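You operate a simulated robot arm through the tools that you are given. There is no shell and no other tool. Be economical: measure what you need, move in short steps, check, and stop when the job is done.

Carry out the task below with a simulated robot arm. There is one attempt and no reset: what you move stays moved.

TASK
Put the green filter labelled "0 h" from the top of the glass desk on the green seed packet and the green filter that says "30 h" on top of the white stain dabber.
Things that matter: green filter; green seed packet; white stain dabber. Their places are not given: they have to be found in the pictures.

It is judged by the outcome, as a careful person would: the job done as asked, and still so three seconds after it is handed in. It fails if anything else is knocked over, pushed out of place, dropped, spilled or broken.

THE ROBOT
A 7-joint arm with a two-finger parallel gripper, fixed in place. Base frame: the origin is at the foot of the arm, x ahead of it, y to its left, z up; the work surface is at about z = 0.8. Lengths are in m, angles in degrees, forces in N, time in s.
With the tool pointing down near the work surface it reaches from about 0.24 to 0.68 m from the base axis. Its first joint turns from -66.0 to 66.0 degrees. Payload 2.4 kg.
Tool frame: the origin (TCP) lies between the finger pads and is the grasp point; the fingertips stand 0.03 m ahead of it; z points along the fingers, y is the line along which they close. The gripper opens to 0.094 m. The fingers are 0.028 m wide and 0.01 m thick; the gripper's body (0.05 by 0.096 m) begins 0.055 m behind the TCP.
Orientation is told as [roll, pitch, yaw] about the base's x, y, z axes, in that order, counted from this pose: with the fingers straight down and closing along the base's y, the tool's x points along the base's -x, its y along +y and its z along -z.

THE INTERFACE
- The arm moves only by the tool drive_tool. Its argument "increments" is a list of rows, each a list of 7 numbers: the shift along the tool's x, y, z in units of 250 mm (1.0 is 250 mm), then the turn, a rotation vector about the tool's x, y, z in units of 120 degrees (1.0 is 120 degrees), then the closure, from 0 (fully open) to 1 (shut). In form: [[dx, dy, dz, wx, wy, wz, claw], ...]. A call has 1 to 10 rows; each row is the pose to reach, as a shift and turn from the pose commanded when the call began, along the tool's axes at that moment. A call with a number of a shift or a turn outside -1 to 1 is refused whole. A row lasts 0.2 s, in which the tool goes at most 0.05 m and 8.6 degrees; a call with a longer step from one row to the next is refused whole, and so is a gripper value outside its range. A pose out of reach is approached as far as the arm can. The call stops where the force on the tool passes 40 N (or 10 N more than at its start, if that is more) or the arm is blocked; 0.2 s more then pass. The fingers move at their own pace (about 0.153 m/s each) and stop on an object; they squeeze with about 24 N. The grip force told is the motor's: it shows also when the fingers shut on nothing. Time passes only in rows, and 0.2 s behind the last, so rows that repeat a pose let the fingers close. It gives the time, the measured TCP pose, the force on the tool (base axes), the opening and the grip force at its end, in the units of the frame above (readings bear some noise).
- Cameras (640 x 400 px; columns grow to the right, rows downward): "scene" is fixed at [0.0427, 0.4802, 1.4414]; the picture's right is [-0.69, -0.73, 0.00], its down [-0.44, 0.42, -0.79] and it looks along [0.58, -0.54, -0.61] (base axes); focal length 320 px, centre (320, 200). "wrist" rides on the gripper at [-0.037, 0, -0.058] in the tool frame; the picture's right is [0.00, -1.00, 0.00], its down [0.97, 0.00, -0.24] and it looks along [0.24, 0.00, 0.97] (tool axes); focal length 218 px, centre (320, 200).
- snapshot(camera): a new picture of that camera. No time passes.
- probe_pixels(camera, pixels): there is no depth. For up to 12 entries [column, row, z] of the newest picture of that camera ("zoom" is the newest enlarged one), the place [x, y] in the base frame at which the ray of that pixel passes the height z, good to about 0.002 m. No time passes.
- inspect(camera, box): a new picture of the part [left, top, right, bottom] of that camera's present view, enlarged. No time passes.
- close_job(): hands the job in; it is judged then, once.

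Work in short steps. Measure before you move; look again where a grasp or a placing could have gone wrong, and mend it. You have 60 turns and 26 pictures in all, the two below and enlarged ones among them. Open the gripper and draw the arm clear of the work before you hand the job in, unless the task says otherwise; then end with one line.

The tools are called after "Emit:" as a command line: name --pt "numbers of a row" for each row, then --argument value for the rest, lists and objects as JSON in quotes. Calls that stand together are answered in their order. drive_tool: Moves the arm, as the interface text tells. Its arguments: {"type":"object","properties":{"increments":{"type":"array","items":{"type":"array","items":{"type":"number"}}}},"required":["increments"]} The other tools are called the same way: snapshot (camera) takes a picture; probe_pixels (camera, pixels) gives the place at which the rays of pixels pass given heights; inspect (camera, box) takes an enlarged picture of a part of a camera's view; close_job () hands the job in.

At the start:

```text
time_s: 0.0
position: [0.3042, -0.1834, 1.0601]
orientation: [0.0, 0.0, 0.1]
ft_force: [0.0, -0.1, 0.6]
finger_gap: 0.0942
grasp_force: 0.0
```

scene: 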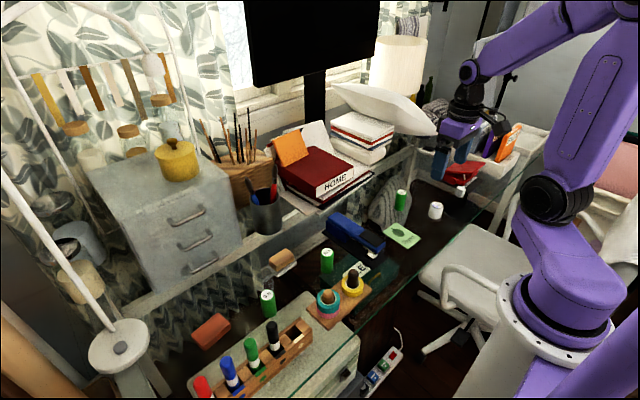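
wrist: 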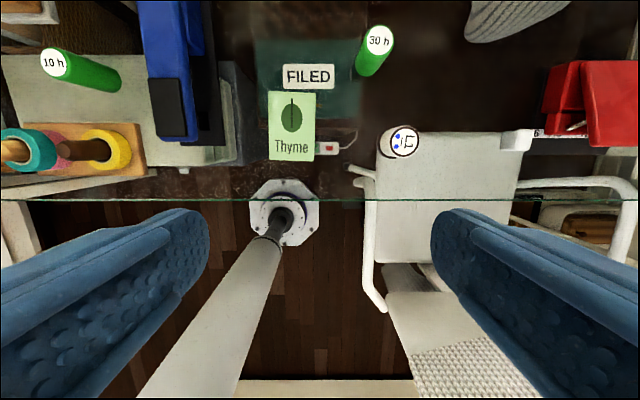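

I see green cylinders in the scene at (401,200), (328,260), (268,302) and white one at (436,210). I enlarge these to read the labels.

Emit:
inspect --camera "scene" --box '[180, 230, 380, 400]'

Emit:
inspect --camera "scene" --box '[310, 170, 470, 290]'

```text
2.35 times, centred on (280, 315) of scene
```

zoom: 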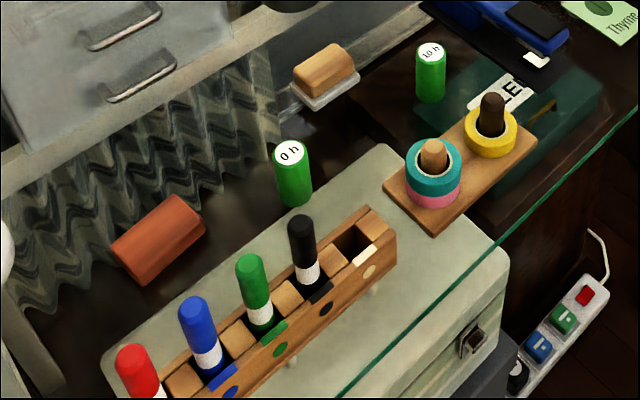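

```text
3.33 times, centred on (390, 230) of scene
```

zoom: 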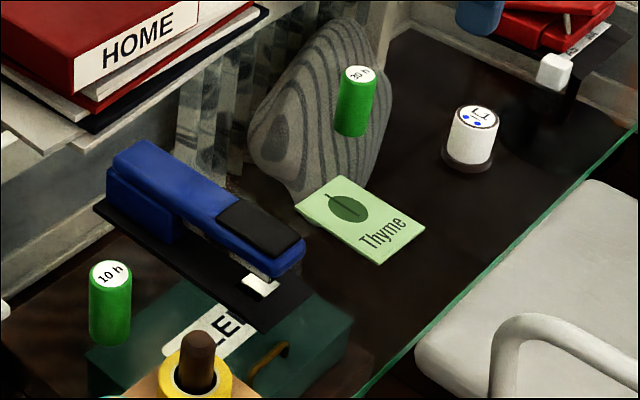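

0 h is at scene (268,296), 30 h at (401,192), the dabber top at (437,205). I probe them at several heights, against the wrist view too.

Emit:
probe_pixels --camera "scene" --pixels '[[401.4, 191.9, 0.8], [401.4, 191.9, 0.85], [401.4, 191.9, 0.87], [399.8, 209.5, 0.8], [436.8, 204.8, 0.8], [436.8, 204.8, 0.84], [434, 218, 0.8], [267.8, 295.5, 0.8], [267.8, 295.5, 0.85], [269.5, 313.8, 0.8], [327, 252, 0.85], [327, 269, 0.8]]'

Emit:
probe_pixels --camera "wrist" --pixels '[[380, 40, 0.8], [380, 40, 0.85], [380, 40, 0.87], [370, 68, 0.8], [405, 141, 0.8], [405, 141, 0.84], [395, 142, 0.8], [54, 62, 0.8], [54, 62, 0.85], [108, 78, 0.8]]'

Emit:
probe_pixels --camera "zoom" --pixels '[[295, 205, 0.8], [340, 177, 0.8], [425, 228, 0.8], [380, 264, 0.8], [360, 218, 0.8], [450, 113, 0.84], [498, 118, 0.84], [341, 73, 0.85], [375, 73, 0.85]]'

```text
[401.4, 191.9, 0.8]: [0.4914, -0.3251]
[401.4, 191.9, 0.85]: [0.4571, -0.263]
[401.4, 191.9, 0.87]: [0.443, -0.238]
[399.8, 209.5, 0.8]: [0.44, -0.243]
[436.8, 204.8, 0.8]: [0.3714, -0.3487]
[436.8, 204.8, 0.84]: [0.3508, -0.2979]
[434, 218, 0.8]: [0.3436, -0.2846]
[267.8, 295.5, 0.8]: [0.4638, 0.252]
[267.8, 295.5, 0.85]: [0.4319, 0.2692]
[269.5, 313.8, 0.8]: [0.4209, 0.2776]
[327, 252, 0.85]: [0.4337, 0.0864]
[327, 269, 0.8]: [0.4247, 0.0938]
```

```text
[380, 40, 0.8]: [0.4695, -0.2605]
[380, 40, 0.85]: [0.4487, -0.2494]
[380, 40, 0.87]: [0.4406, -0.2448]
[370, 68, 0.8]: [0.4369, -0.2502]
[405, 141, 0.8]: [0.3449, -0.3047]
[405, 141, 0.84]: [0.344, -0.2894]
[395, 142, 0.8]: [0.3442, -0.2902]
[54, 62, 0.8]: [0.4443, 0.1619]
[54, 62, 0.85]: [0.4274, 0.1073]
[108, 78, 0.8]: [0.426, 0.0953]
```

```text
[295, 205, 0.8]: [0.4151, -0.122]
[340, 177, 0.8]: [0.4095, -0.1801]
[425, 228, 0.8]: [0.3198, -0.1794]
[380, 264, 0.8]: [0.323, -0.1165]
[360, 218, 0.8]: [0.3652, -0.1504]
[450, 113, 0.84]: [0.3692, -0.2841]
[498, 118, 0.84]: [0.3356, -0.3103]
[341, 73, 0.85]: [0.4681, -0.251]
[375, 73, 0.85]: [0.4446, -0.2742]
```

Two views agree: 30 h centre ≈ (0.443,-0.245), top ≈ 0.865; dabber ≈ (0.345,-0.289); packet centre ≈ (0.366,-0.150); 0 h ≈ (0.423,0.275). I move above 30 h to look more closely.

Emit:
drive_tool --pt "-0.14 -0.062 0.06 0 0 0 0" --pt "-0.28 -0.124 0.12 0 0 0 0" --pt "-0.42 -0.186 0.18 0 0 0 0" --pt "-0.558 -0.248 0.24 0 0 0 0" --pt "-0.558 -0.248 0.24 0 0 0 0"

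Emit:
snapshot --camera "wrist"

```text
time_s: 1.2
position: [0.4443, -0.2449, 1.0013]
orientation: [-0.1, 0.0, 0.0]
ft_force: [0.6, 0.3, -0.5]
finger_gap: 0.094
grasp_force: 0.1
```

```text
21 pictures are left
```

wrist: 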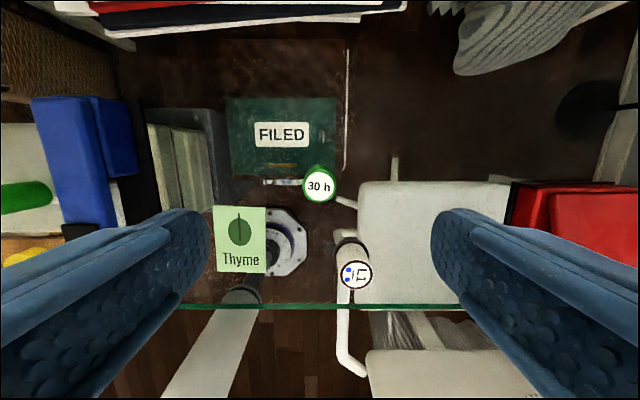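

30 h top is at (319,186), dabber top at (355,275), packet at (240,240). I probe for refined positions.

Emit:
probe_pixels --camera "wrist" --pixels '[[319, 186, 0.86], [319, 186, 0.87], [355, 275, 0.84], [355, 275, 0.85], [340, 275, 0.845], [371, 275, 0.845], [305, 186, 0.865], [333, 186, 0.865], [240, 240, 0.8], [530, 40, 0.8]]'

Emit:
inspect --camera "wrist" --box '[200, 150, 400, 300]'

```text
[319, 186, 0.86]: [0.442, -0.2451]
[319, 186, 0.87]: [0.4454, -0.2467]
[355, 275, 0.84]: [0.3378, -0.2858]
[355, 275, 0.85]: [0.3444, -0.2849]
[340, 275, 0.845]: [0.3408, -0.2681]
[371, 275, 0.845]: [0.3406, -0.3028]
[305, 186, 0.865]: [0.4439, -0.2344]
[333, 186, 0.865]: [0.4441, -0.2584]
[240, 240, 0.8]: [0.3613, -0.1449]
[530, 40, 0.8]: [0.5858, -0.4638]
```

```text
2.67 times, centred on (300, 225) of wrist
```

zoom: 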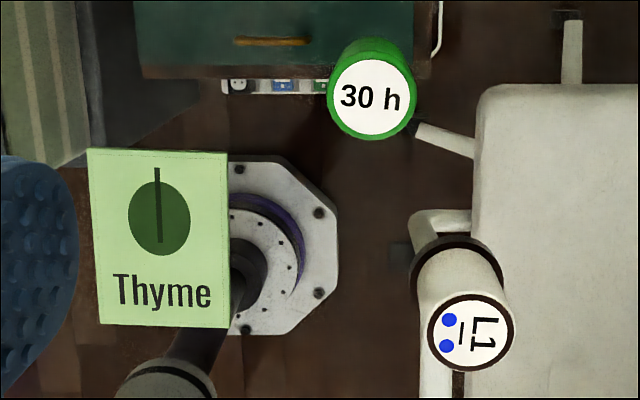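

Dabber top solves to (0.345,-0.285) at z≈0.85. The TCP is over 30 h, so I descend to z≈0.846 and close.

Emit:
drive_tool --pt "0 -0.003 0.15 0 0 0 0" --pt "0 -0.003 0.3 0 0 0 0" --pt "0 -0.003 0.45 0 0 0 0" --pt "0 -0.003 0.55 0 0 0 0" --pt "0 -0.003 0.62 0 0 0 0" --pt "0 -0.003 0.62 0 0 0 0" --pt "0 -0.003 0.62 0 0 0 1" --pt "0 -0.003 0.62 0 0 0 1" --pt "0 -0.003 0.62 0 0 0 1"

```text
time_s: 3.2
position: [0.4432, -0.2454, 0.8449]
orientation: [0.0, 0.0, 0.0]
ft_force: [0.1, -0.2, -0.2]
finger_gap: 0.0308
grasp_force: 23.9
```

Gripped at 0.031 m. I lift by 0.1 m and check the object in hand.

Emit:
drive_tool --pt "0 0 -0.1 0 0 0 1" --pt "0 0 -0.25 0 0 0 1" --pt "0 0 -0.4 0 0 0 1" --pt "0 0 -0.4 0 0 0 1"

Emit:
inspect --camera "wrist" --box '[200, 120, 440, 320]'

Emit:
inspect --camera "scene" --box '[360, 130, 480, 230]'

```text
time_s: 4.2
position: [0.443, -0.247, 0.9478]
orientation: [0.0, 0.0, 0.0]
ft_force: [-0.7, 0.1, -0.6]
finger_gap: 0.0309
grasp_force: 23.8
```

```text
2.00 times, centred on (320, 220) of wrist
```

zoom: 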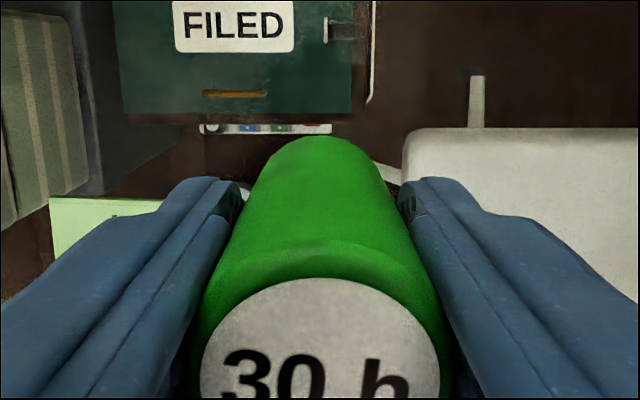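

```text
4.00 times, centred on (420, 180) of scene
```

zoom: 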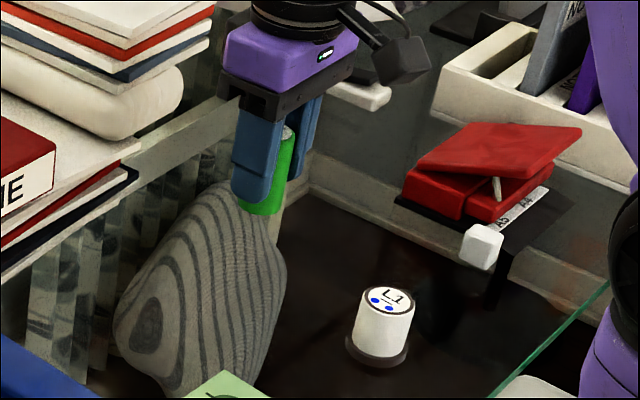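

Held upright. I probe the dabber's top (388,301) and bottom rim (378,350) and the held filter's top in the new views.

Emit:
probe_pixels --camera "zoom" --pixels '[[388, 301, 0.845], [388, 301, 0.85], [388, 301, 0.855], [362, 301, 0.85], [415, 301, 0.85], [377, 346, 0.8], [377, 346, 0.805]]'

Emit:
probe_pixels --camera "wrist" --pixels '[[320, 259, 0.968], [320, 297, 0.968], [320, 285, 0.968]]'

```text
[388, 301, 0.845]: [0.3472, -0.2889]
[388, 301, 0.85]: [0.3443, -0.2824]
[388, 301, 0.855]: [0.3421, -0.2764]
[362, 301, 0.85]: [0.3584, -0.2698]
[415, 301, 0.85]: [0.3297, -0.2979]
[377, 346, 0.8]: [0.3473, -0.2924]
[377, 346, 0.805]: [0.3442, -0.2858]
```

```text
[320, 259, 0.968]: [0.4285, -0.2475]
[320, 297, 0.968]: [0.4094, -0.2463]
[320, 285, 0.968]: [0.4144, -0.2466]
```

The probe used the older wrist picture pose, so I ignore those last values; my own projection (label far edge expected at row 267, seen 259) says it is centred. I move over the dabber at (0.345,-0.285), staying high.

Emit:
drive_tool --pt "0.13 -0.052 0 0 0 0 1" --pt "0.26 -0.104 0 0 0 0 1" --pt "0.392 -0.156 0 0 0 0 1" --pt "0.392 -0.156 0 0 0 0 1" --pt "0.392 -0.156 0.1 0 0 0 1" --pt "0.392 -0.156 0.1 0 0 0 1"

Emit:
inspect --camera "scene" --box '[390, 140, 490, 230]'

Emit:
snapshot --camera "wrist"

```text
time_s: 5.6
position: [0.3442, -0.2871, 0.9209]
orientation: [-0.1, 0.0, 0.0]
ft_force: [0.6, 0.8, -0.4]
finger_gap: 0.031
grasp_force: 24.3
```

```text
4.44 times, centred on (440, 185) of scene
```

zoom: 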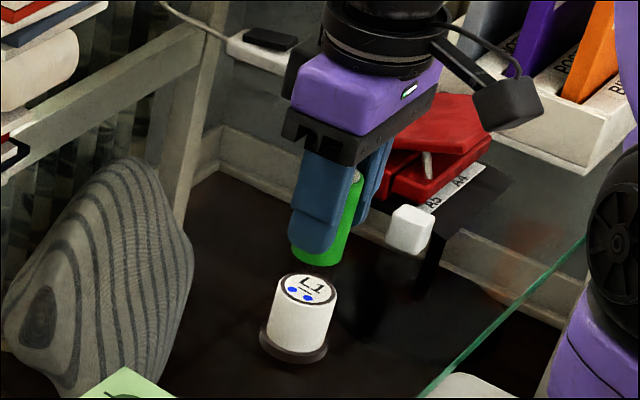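

```text
16 pictures are left
```

wrist: 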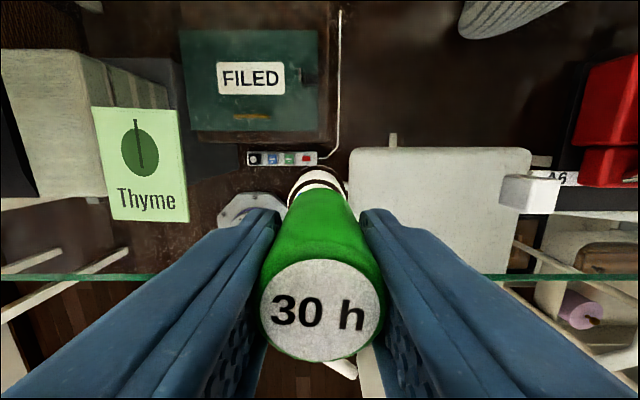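

Filter and dabber columns line up (320 vs 317). I check x/y in the scene zoom: filter bottom centre ≈(317,251), dabber top (307,289).

Emit:
probe_pixels --camera "zoom" --pixels '[[317, 251, 0.876], [291, 249, 0.876], [344, 251, 0.876], [307, 289, 0.849], [276, 289, 0.849], [337, 291, 0.849]]'

Emit:
probe_pixels --camera "wrist" --pixels '[[320, 310, 0.941], [317.5, 185, 0.81], [317.5, 168, 0.849], [288, 188, 0.81], [348, 188, 0.81]]'

```text
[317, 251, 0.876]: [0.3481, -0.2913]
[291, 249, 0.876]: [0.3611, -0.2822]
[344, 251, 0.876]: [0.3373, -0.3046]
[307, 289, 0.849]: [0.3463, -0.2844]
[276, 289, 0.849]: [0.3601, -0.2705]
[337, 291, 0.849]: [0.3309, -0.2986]
```

```text
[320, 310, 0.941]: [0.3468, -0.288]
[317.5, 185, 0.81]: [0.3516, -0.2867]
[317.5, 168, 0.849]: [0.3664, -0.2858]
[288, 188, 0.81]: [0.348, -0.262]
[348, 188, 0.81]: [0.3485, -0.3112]
```

Filter ≈(0.346,-0.288), dabber ≈(0.3455,-0.2855): shift y by +2 mm and lower slowly, watching force.

Emit:
drive_tool --pt "0 0.009 0.0 0 0 0 1" --pt "0 0.009 0.04 0 0 0 1" --pt "0 0.009 0.07 0 0 0 1" --pt "0 0.009 0.09 0 0 0 1" --pt "0 0.009 0.096 0 0 0 1" --pt "0 0.009 0.096 0 0 0 1"

Emit:
inspect --camera "scene" --box '[400, 160, 470, 225]'

```text
time_s: 7.0
position: [0.3446, -0.2837, 0.8973]
orientation: [0.0, 0.1, 0.0]
ft_force: [-0.5, -0.3, -0.7]
finger_gap: 0.0307
grasp_force: 23.7
```

```text
6.15 times, centred on (435, 192) of scene
```

zoom: 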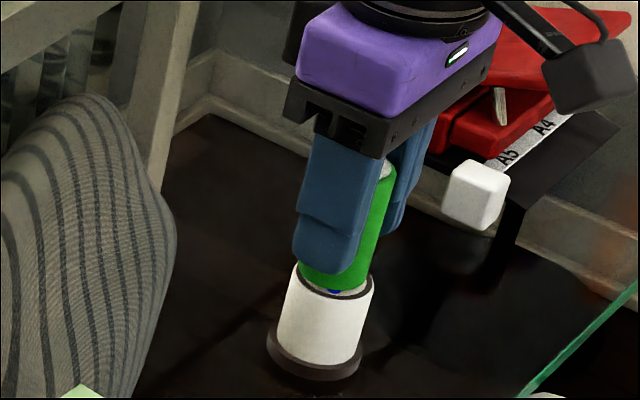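

Centred with a few mm of gap. I lower in 1 mm steps, reading force.

Emit:
drive_tool --pt "0 0 0.004 0 0 0 1" --pt "0 0 0.008 0 0 0 1" --pt "0 0 0.008 0 0 0 1"

```text
time_s: 7.8
position: [0.3451, -0.2831, 0.8958]
orientation: [0.0, 0.0, 0.0]
ft_force: [0.0, 0.1, -0.3]
finger_gap: 0.0305
grasp_force: 23.8
```

Emit:
drive_tool --pt "0 0 0.004 0 0 0 1" --pt "0 0 0.008 0 0 0 1" --pt "0 0 0.008 0 0 0 1"

```text
time_s: 8.6
position: [0.3447, -0.2839, 0.8927]
orientation: [0.1, 0.0, 0.0]
ft_force: [-1.0, 1.0, -1.7]
finger_gap: 0.0307
grasp_force: 24.1
```

Still hardly any force; one more small step and a look.

Emit:
drive_tool --pt "0 0 0.003 0 0 0 1" --pt "0 0 0.006 0 0 0 1" --pt "0 0 0.006 0 0 0 1"

Emit:
inspect --camera "scene" --box '[410, 175, 460, 225]'

```text
time_s: 9.4
position: [0.3456, -0.2837, 0.8923]
orientation: [-0.1, -0.1, 0.0]
ft_force: [-1.7, 2.2, 23.3]
finger_gap: 0.0308
grasp_force: 24.0
```

```text
8.00 times, centred on (435, 200) of scene
```

zoom: 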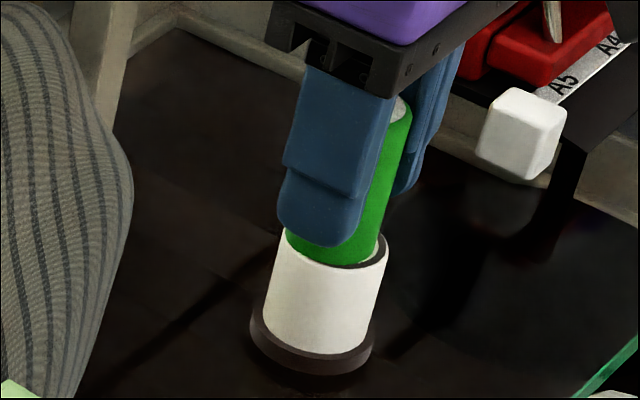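

Contact (23 N), filter well within the dabber's top. I relieve the push, open, and rise.

Emit:
drive_tool --pt "0 0 -0.004 0 0 0 1" --pt "0 0 -0.004 0 0 0 1" --pt "0 0 -0.004 0 0 0 0.6" --pt "0 0 -0.004 0 0 0 0.3" --pt "0 0 -0.004 0 0 0 0" --pt "0 0 -0.004 0 0 0 0" --pt "0 0 -0.1 0 0 0 0" --pt "0 0 -0.3 0 0 0 0" --pt "0 0 -0.5 0 0 0 0" --pt "0 0 -0.6 0 0 0 0"

Emit:
inspect --camera "scene" --box '[380, 150, 480, 230]'

```text
time_s: 11.6
position: [0.3463, -0.2842, 1.0408]
orientation: [0.0, -0.1, 0.0]
ft_force: [0.2, -0.1, 0.5]
finger_gap: 0.0938
grasp_force: 0.0
```

```text
5.00 times, centred on (430, 190) of scene
```

zoom: 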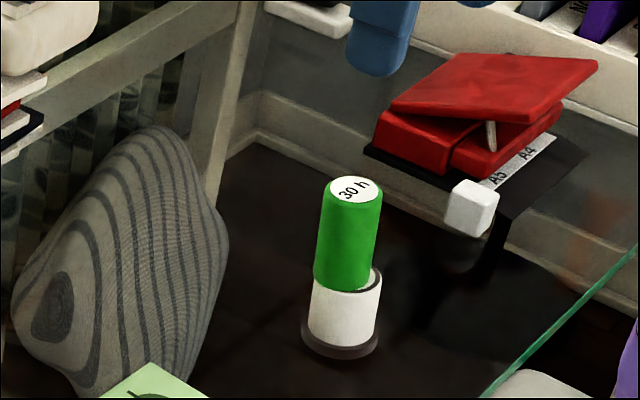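

30 h stands on the dabber. Before going to 0 h, I probe surrounding objects: cabinet bottom corner (155,300), lamp base (120,345), black marker top (272,325), and red eraser (210,330).

Emit:
probe_pixels --camera "scene" --pixels '[[155, 305, 0.8], [245, 245, 0.8], [120, 345, 0.8], [148, 345, 0.8], [60, 230, 1.0], [110, 320, 0.85], [272, 323, 0.9], [272, 323, 0.87], [280, 348, 0.81], [231, 322, 0.81], [283, 262, 0.82], [60, 235, 1.2]]'

```text
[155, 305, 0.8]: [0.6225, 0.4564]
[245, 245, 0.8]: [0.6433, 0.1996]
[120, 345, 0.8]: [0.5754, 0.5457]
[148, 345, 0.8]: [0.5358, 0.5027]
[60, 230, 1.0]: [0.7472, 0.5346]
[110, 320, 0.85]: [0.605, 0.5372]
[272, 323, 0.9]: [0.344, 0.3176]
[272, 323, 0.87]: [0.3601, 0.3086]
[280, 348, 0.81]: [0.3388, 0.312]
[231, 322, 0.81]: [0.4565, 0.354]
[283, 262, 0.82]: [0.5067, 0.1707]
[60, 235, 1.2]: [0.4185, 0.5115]
```

Neighbours are clear of the route. I swing across at z≈1.09.

Emit:
drive_tool --pt "0 0 -0.19 0 0 0 0" --pt "0 0.19 -0.19 0 0 0 0" --pt "0 0.38 -0.19 0 0 0 0" --pt "0 0.57 -0.19 0 0 0 0" --pt "0 0.76 -0.19 0 0 0 0" --pt "0 0.95 -0.19 0 0 0 0"

Emit:
drive_tool --pt "-0.06 0.18 0 0 0 0 0" --pt "-0.12 0.36 0 0 0 0 0" --pt "-0.18 0.54 0 0 0 0 0" --pt "-0.24 0.72 0 0 0 0 0" --pt "-0.28 0.9 0 0 0 0 0"

Emit:
snapshot --camera "wrist"

```text
time_s: 13.0
position: [0.3443, -0.045, 1.0891]
orientation: [0.0, 0.1, 0.0]
ft_force: [-0.7, -0.5, -0.2]
finger_gap: 0.0941
grasp_force: 0.1
```

```text
time_s: 14.2
position: [0.4156, 0.1798, 1.0891]
orientation: [0.0, 0.0, 0.0]
ft_force: [-0.6, 1.1, 0.1]
finger_gap: 0.094
grasp_force: 0.1
```

```text
12 pictures are left
```

wrist: 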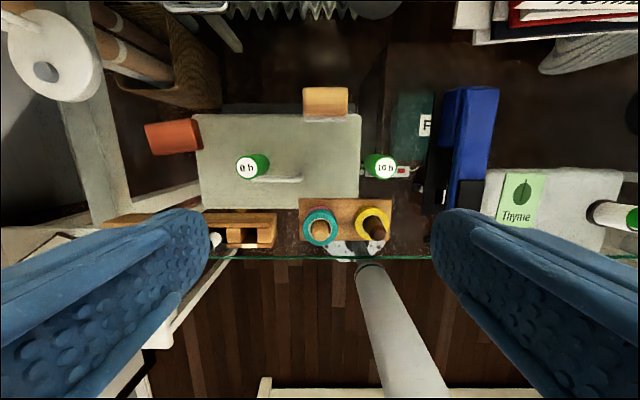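

0 h's top is at (247,167). I probe it.

Emit:
probe_pixels --camera "wrist" --pixels '[[247, 167, 0.865], [260, 165, 0.8], [62, 60, 1.0], [62, 60, 0.8], [240, 235, 0.85]]'

Emit:
drive_tool --pt "0 0.18 0 0 0 0 0" --pt "-0.02 0.37 0.15 0 0 0 0" --pt "-0.02 0.37 0.3 0 0 0 0" --pt "-0.02 0.37 0.3 0 0 0 0"

Emit:
snapshot --camera "wrist"

```text
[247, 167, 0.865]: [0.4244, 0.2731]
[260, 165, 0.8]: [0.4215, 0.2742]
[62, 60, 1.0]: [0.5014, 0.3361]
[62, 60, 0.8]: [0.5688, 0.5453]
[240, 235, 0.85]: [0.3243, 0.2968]
```

```text
refused: row 2 steps farther than a row can; nothing moved
```

```text
11 pictures are left
```

wrist: 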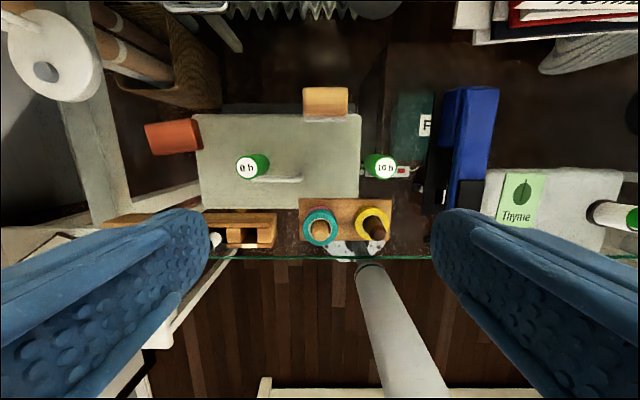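

0 h at (0.4235,0.2735). Smaller steps: move over it, then down to z≈1.0.

Emit:
drive_tool --pt "-0.016 0.18 0 0 0 0 0" --pt "-0.032 0.375 0 0 0 0 0" --pt "-0.032 0.375 0.18 0 0 0 0" --pt "-0.032 0.375 0.356 0 0 0 0" --pt "-0.032 0.375 0.356 0 0 0 0"

Emit:
snapshot --camera "wrist"

Emit:
snapshot --camera "scene"

```text
time_s: 15.4
position: [0.4244, 0.2735, 0.9965]
orientation: [0.0, 0.0, 0.0]
ft_force: [0.3, 0.2, -1.0]
finger_gap: 0.094
grasp_force: 0.1
```

```text
10 pictures are left
```

wrist: 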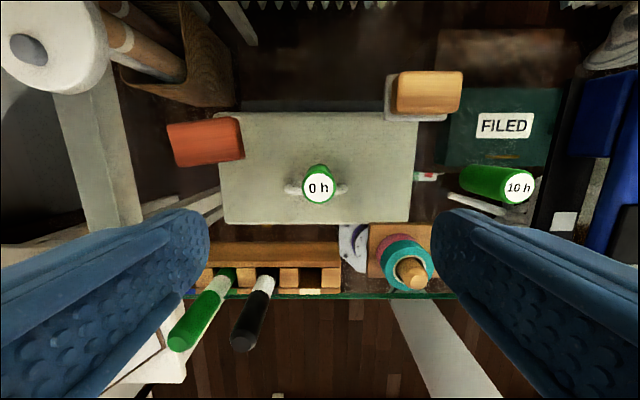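

```text
9 pictures are left
```

scene: 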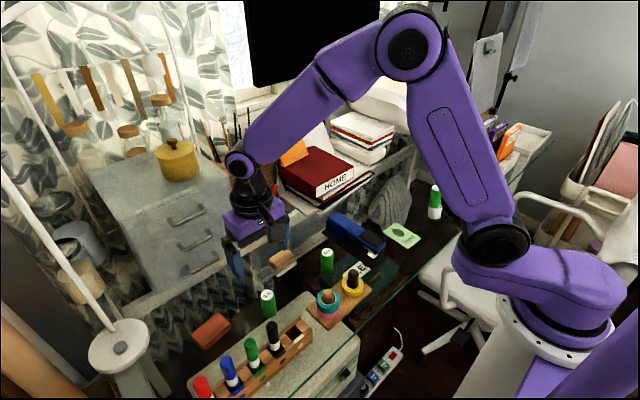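

Centred at (318,186) and the surroundings are clear. Descend and grip.

Emit:
drive_tool --pt "0 0.003 0.15 0 0 0 0" --pt "0 0.003 0.3 0 0 0 0" --pt "0 0.003 0.45 0 0 0 0" --pt "0 0.003 0.55 0 0 0 0" --pt "0 0.003 0.605 0 0 0 0" --pt "0 0.003 0.605 0 0 0 0" --pt "0 0.003 0.605 0 0 0 1" --pt "0 0.003 0.605 0 0 0 1" --pt "0 0.003 0.605 0 0 0 1"

Emit:
drive_tool --pt "0 0 -0.1 0 0 0 1" --pt "0 0 -0.3 0 0 0 1" --pt "0 0 -0.5 0 0 0 1" --pt "0 0 -0.7 0 0 0 1" --pt "0 0 -0.9 0 0 0 1" --pt "0 0 -0.9 0 0 0 1"

Emit:
snapshot --camera "wrist"

```text
time_s: 17.4
position: [0.4232, 0.2744, 0.848]
orientation: [-0.1, 0.1, 0.0]
ft_force: [-0.2, -0.8, 0.1]
finger_gap: 0.0305
grasp_force: 24.3
```

```text
time_s: 18.8
position: [0.4224, 0.2728, 1.0752]
orientation: [-0.1, 0.0, 0.0]
ft_force: [0.1, -0.3, -0.7]
finger_gap: 0.0309
grasp_force: 24.1
```

```text
8 pictures are left
```

wrist: 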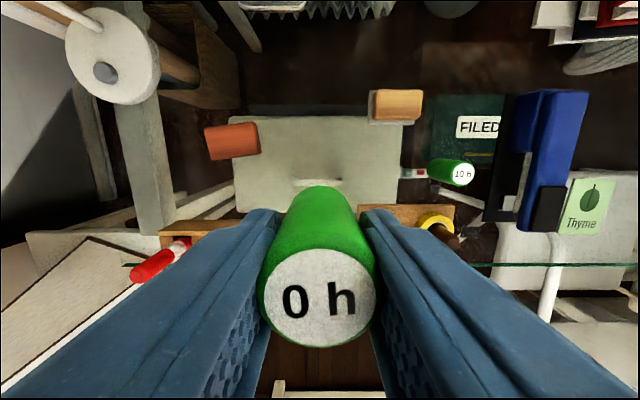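

0 h is held. Carry it to above the packet (0.366,-0.151), in two calls at this height.

Emit:
drive_tool --pt "0.03 -0.18 0 0 0 0 1" --pt "0.06 -0.36 0 0 0 0 1" --pt "0.09 -0.54 0 0 0 0 1" --pt "0.12 -0.72 0 0 0 0 1" --pt "0.15 -0.9 0 0 0 0 1"

Emit:
drive_tool --pt "0.03 -0.19 0 0 0 0 1" --pt "0.05 -0.38 0 0 0 0 1" --pt "0.07 -0.57 0 0 0 0 1" --pt "0.08 -0.75 0 0 0 0 1" --pt "0.08 -0.796 0 0 0 0 1" --pt "0.08 -0.796 0 0 0 0 1"

Emit:
snapshot --camera "wrist"

```text
time_s: 20.0
position: [0.3844, 0.0466, 1.0731]
orientation: [-0.1, 0.0, 0.1]
ft_force: [-0.7, -0.8, -1.0]
finger_gap: 0.0311
grasp_force: 23.9
```

```text
time_s: 21.4
position: [0.3638, -0.1521, 1.0732]
orientation: [0.0, 0.1, 0.0]
ft_force: [-0.3, 0.4, -0.4]
finger_gap: 0.031
grasp_force: 24.2
```

```text
7 pictures are left
```

wrist: 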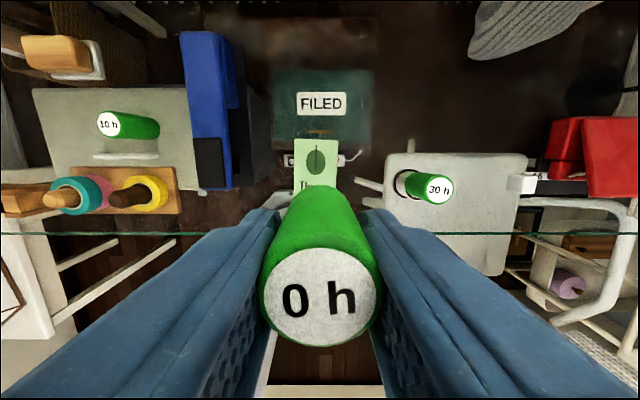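

Above the packet. Lower to z≈0.863, then check.

Emit:
drive_tool --pt "0 0 0.18 0 0 0 1" --pt "0 0 0.36 0 0 0 1" --pt "0 0 0.54 0 0 0 1" --pt "0 0 0.7 0 0 0 1" --pt "0 0 0.8 0 0 0 1" --pt "0 0 0.84 0 0 0 1" --pt "0 0 0.84 0 0 0 1"

Emit:
inspect --camera "scene" --box '[360, 170, 450, 250]'

```text
time_s: 23.0
position: [0.3651, -0.15, 0.8623]
orientation: [0.0, 0.1, 0.1]
ft_force: [0.3, -0.3, 0.1]
finger_gap: 0.031
grasp_force: 24.0
```

```text
5.00 times, centred on (405, 210) of scene
```

zoom: 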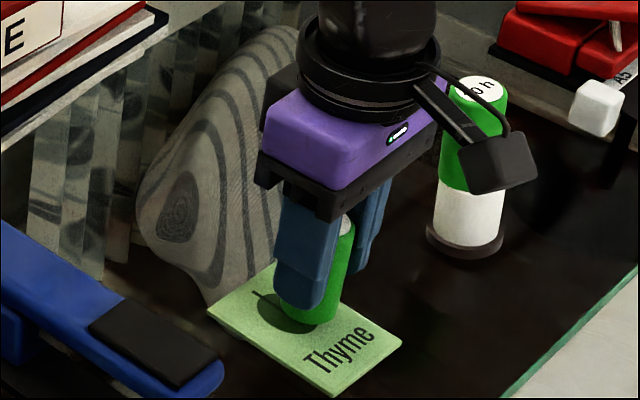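

Over the packet centre, clear of others. Lower the remaining ~12 mm gradually.

Emit:
drive_tool --pt "0 0 0.016 0 0 0 1" --pt "0 0 0.028 0 0 0 1" --pt "0 0 0.036 0 0 0 1" --pt "0 0 0.036 0 0 0 1"

```text
time_s: 24.0
position: [0.3659, -0.1506, 0.8545]
orientation: [0.0, 0.1, 0.0]
ft_force: [-0.7, 0.9, 0.0]
finger_gap: 0.031
grasp_force: 24.1
```

Emit:
drive_tool --pt "0 0 0.004 0 0 0 1" --pt "0 0 0.008 0 0 0 1" --pt "0 0 0.012 0 0 0 1" --pt "0 0 0.012 0 0 0 1"

```text
time_s: 25.0
position: [0.3653, -0.1501, 0.8505]
orientation: [-0.1, -0.1, 0.0]
ft_force: [-1.1, 0.1, 13.2]
finger_gap: 0.0307
grasp_force: 23.8
```

Contact (13 N) at z 0.8505, as expected for the packet's thickness. Release and rise.

Emit:
drive_tool --pt "0 0 -0.002 0 0 0 1" --pt "0 0 -0.002 0 0 0 0.6" --pt "0 0 -0.002 0 0 0 0.3" --pt "0 0 -0.002 0 0 0 0" --pt "0 0 -0.002 0 0 0 0" --pt "0 0 -0.1 0 0 0 0" --pt "0 0 -0.3 0 0 0 0" --pt "0 0 -0.5 0 0 0 0" --pt "0 0 -0.7 0 0 0 0" --pt "0 0 -0.88 0 0 0 0"

Emit:
drive_tool --pt "0 0.15 0 0 0 0 0" --pt "0 0.3 0 0 0 0 0" --pt "0 0.45 0 0 0 0 0" --pt "0 0.45 0 0 0 0 0"

Emit:
snapshot --camera "scene"

Emit:
inspect --camera "scene" --box '[360, 160, 460, 250]'

```text
time_s: 27.2
position: [0.3644, -0.1507, 1.0723]
orientation: [0.0, 0.0, 0.0]
ft_force: [0.0, -0.1, 0.2]
finger_gap: 0.0941
grasp_force: 0.1
```

```text
time_s: 28.2
position: [0.3651, -0.0374, 1.0726]
orientation: [0.0, 0.0, -0.1]
ft_force: [0.5, 0.3, -0.6]
finger_gap: 0.094
grasp_force: 0.1
```

```text
5 pictures are left
```

scene: 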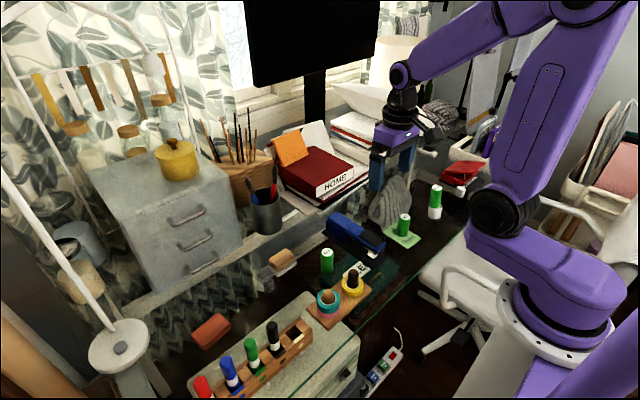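

```text
4.44 times, centred on (410, 205) of scene
```

zoom: 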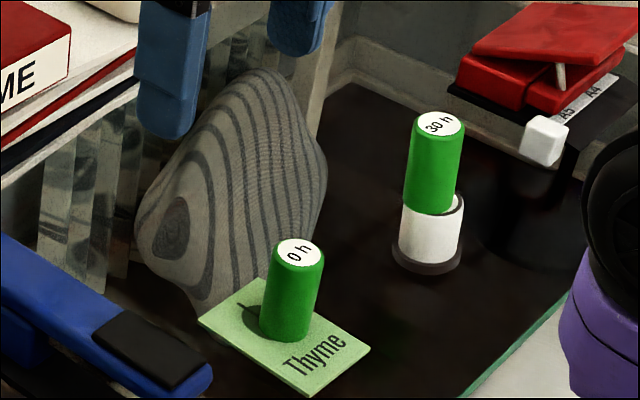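

Both filters stand where asked, nothing else has moved, and the arm is clear with the gripper open.

Emit:
close_job

```text
The job is handed in.
```

The "0 h" filter is on the green seed packet and the "30 h" filter is on top of the white stain dabber; the last picture shows both upright and nothing else disturbed.
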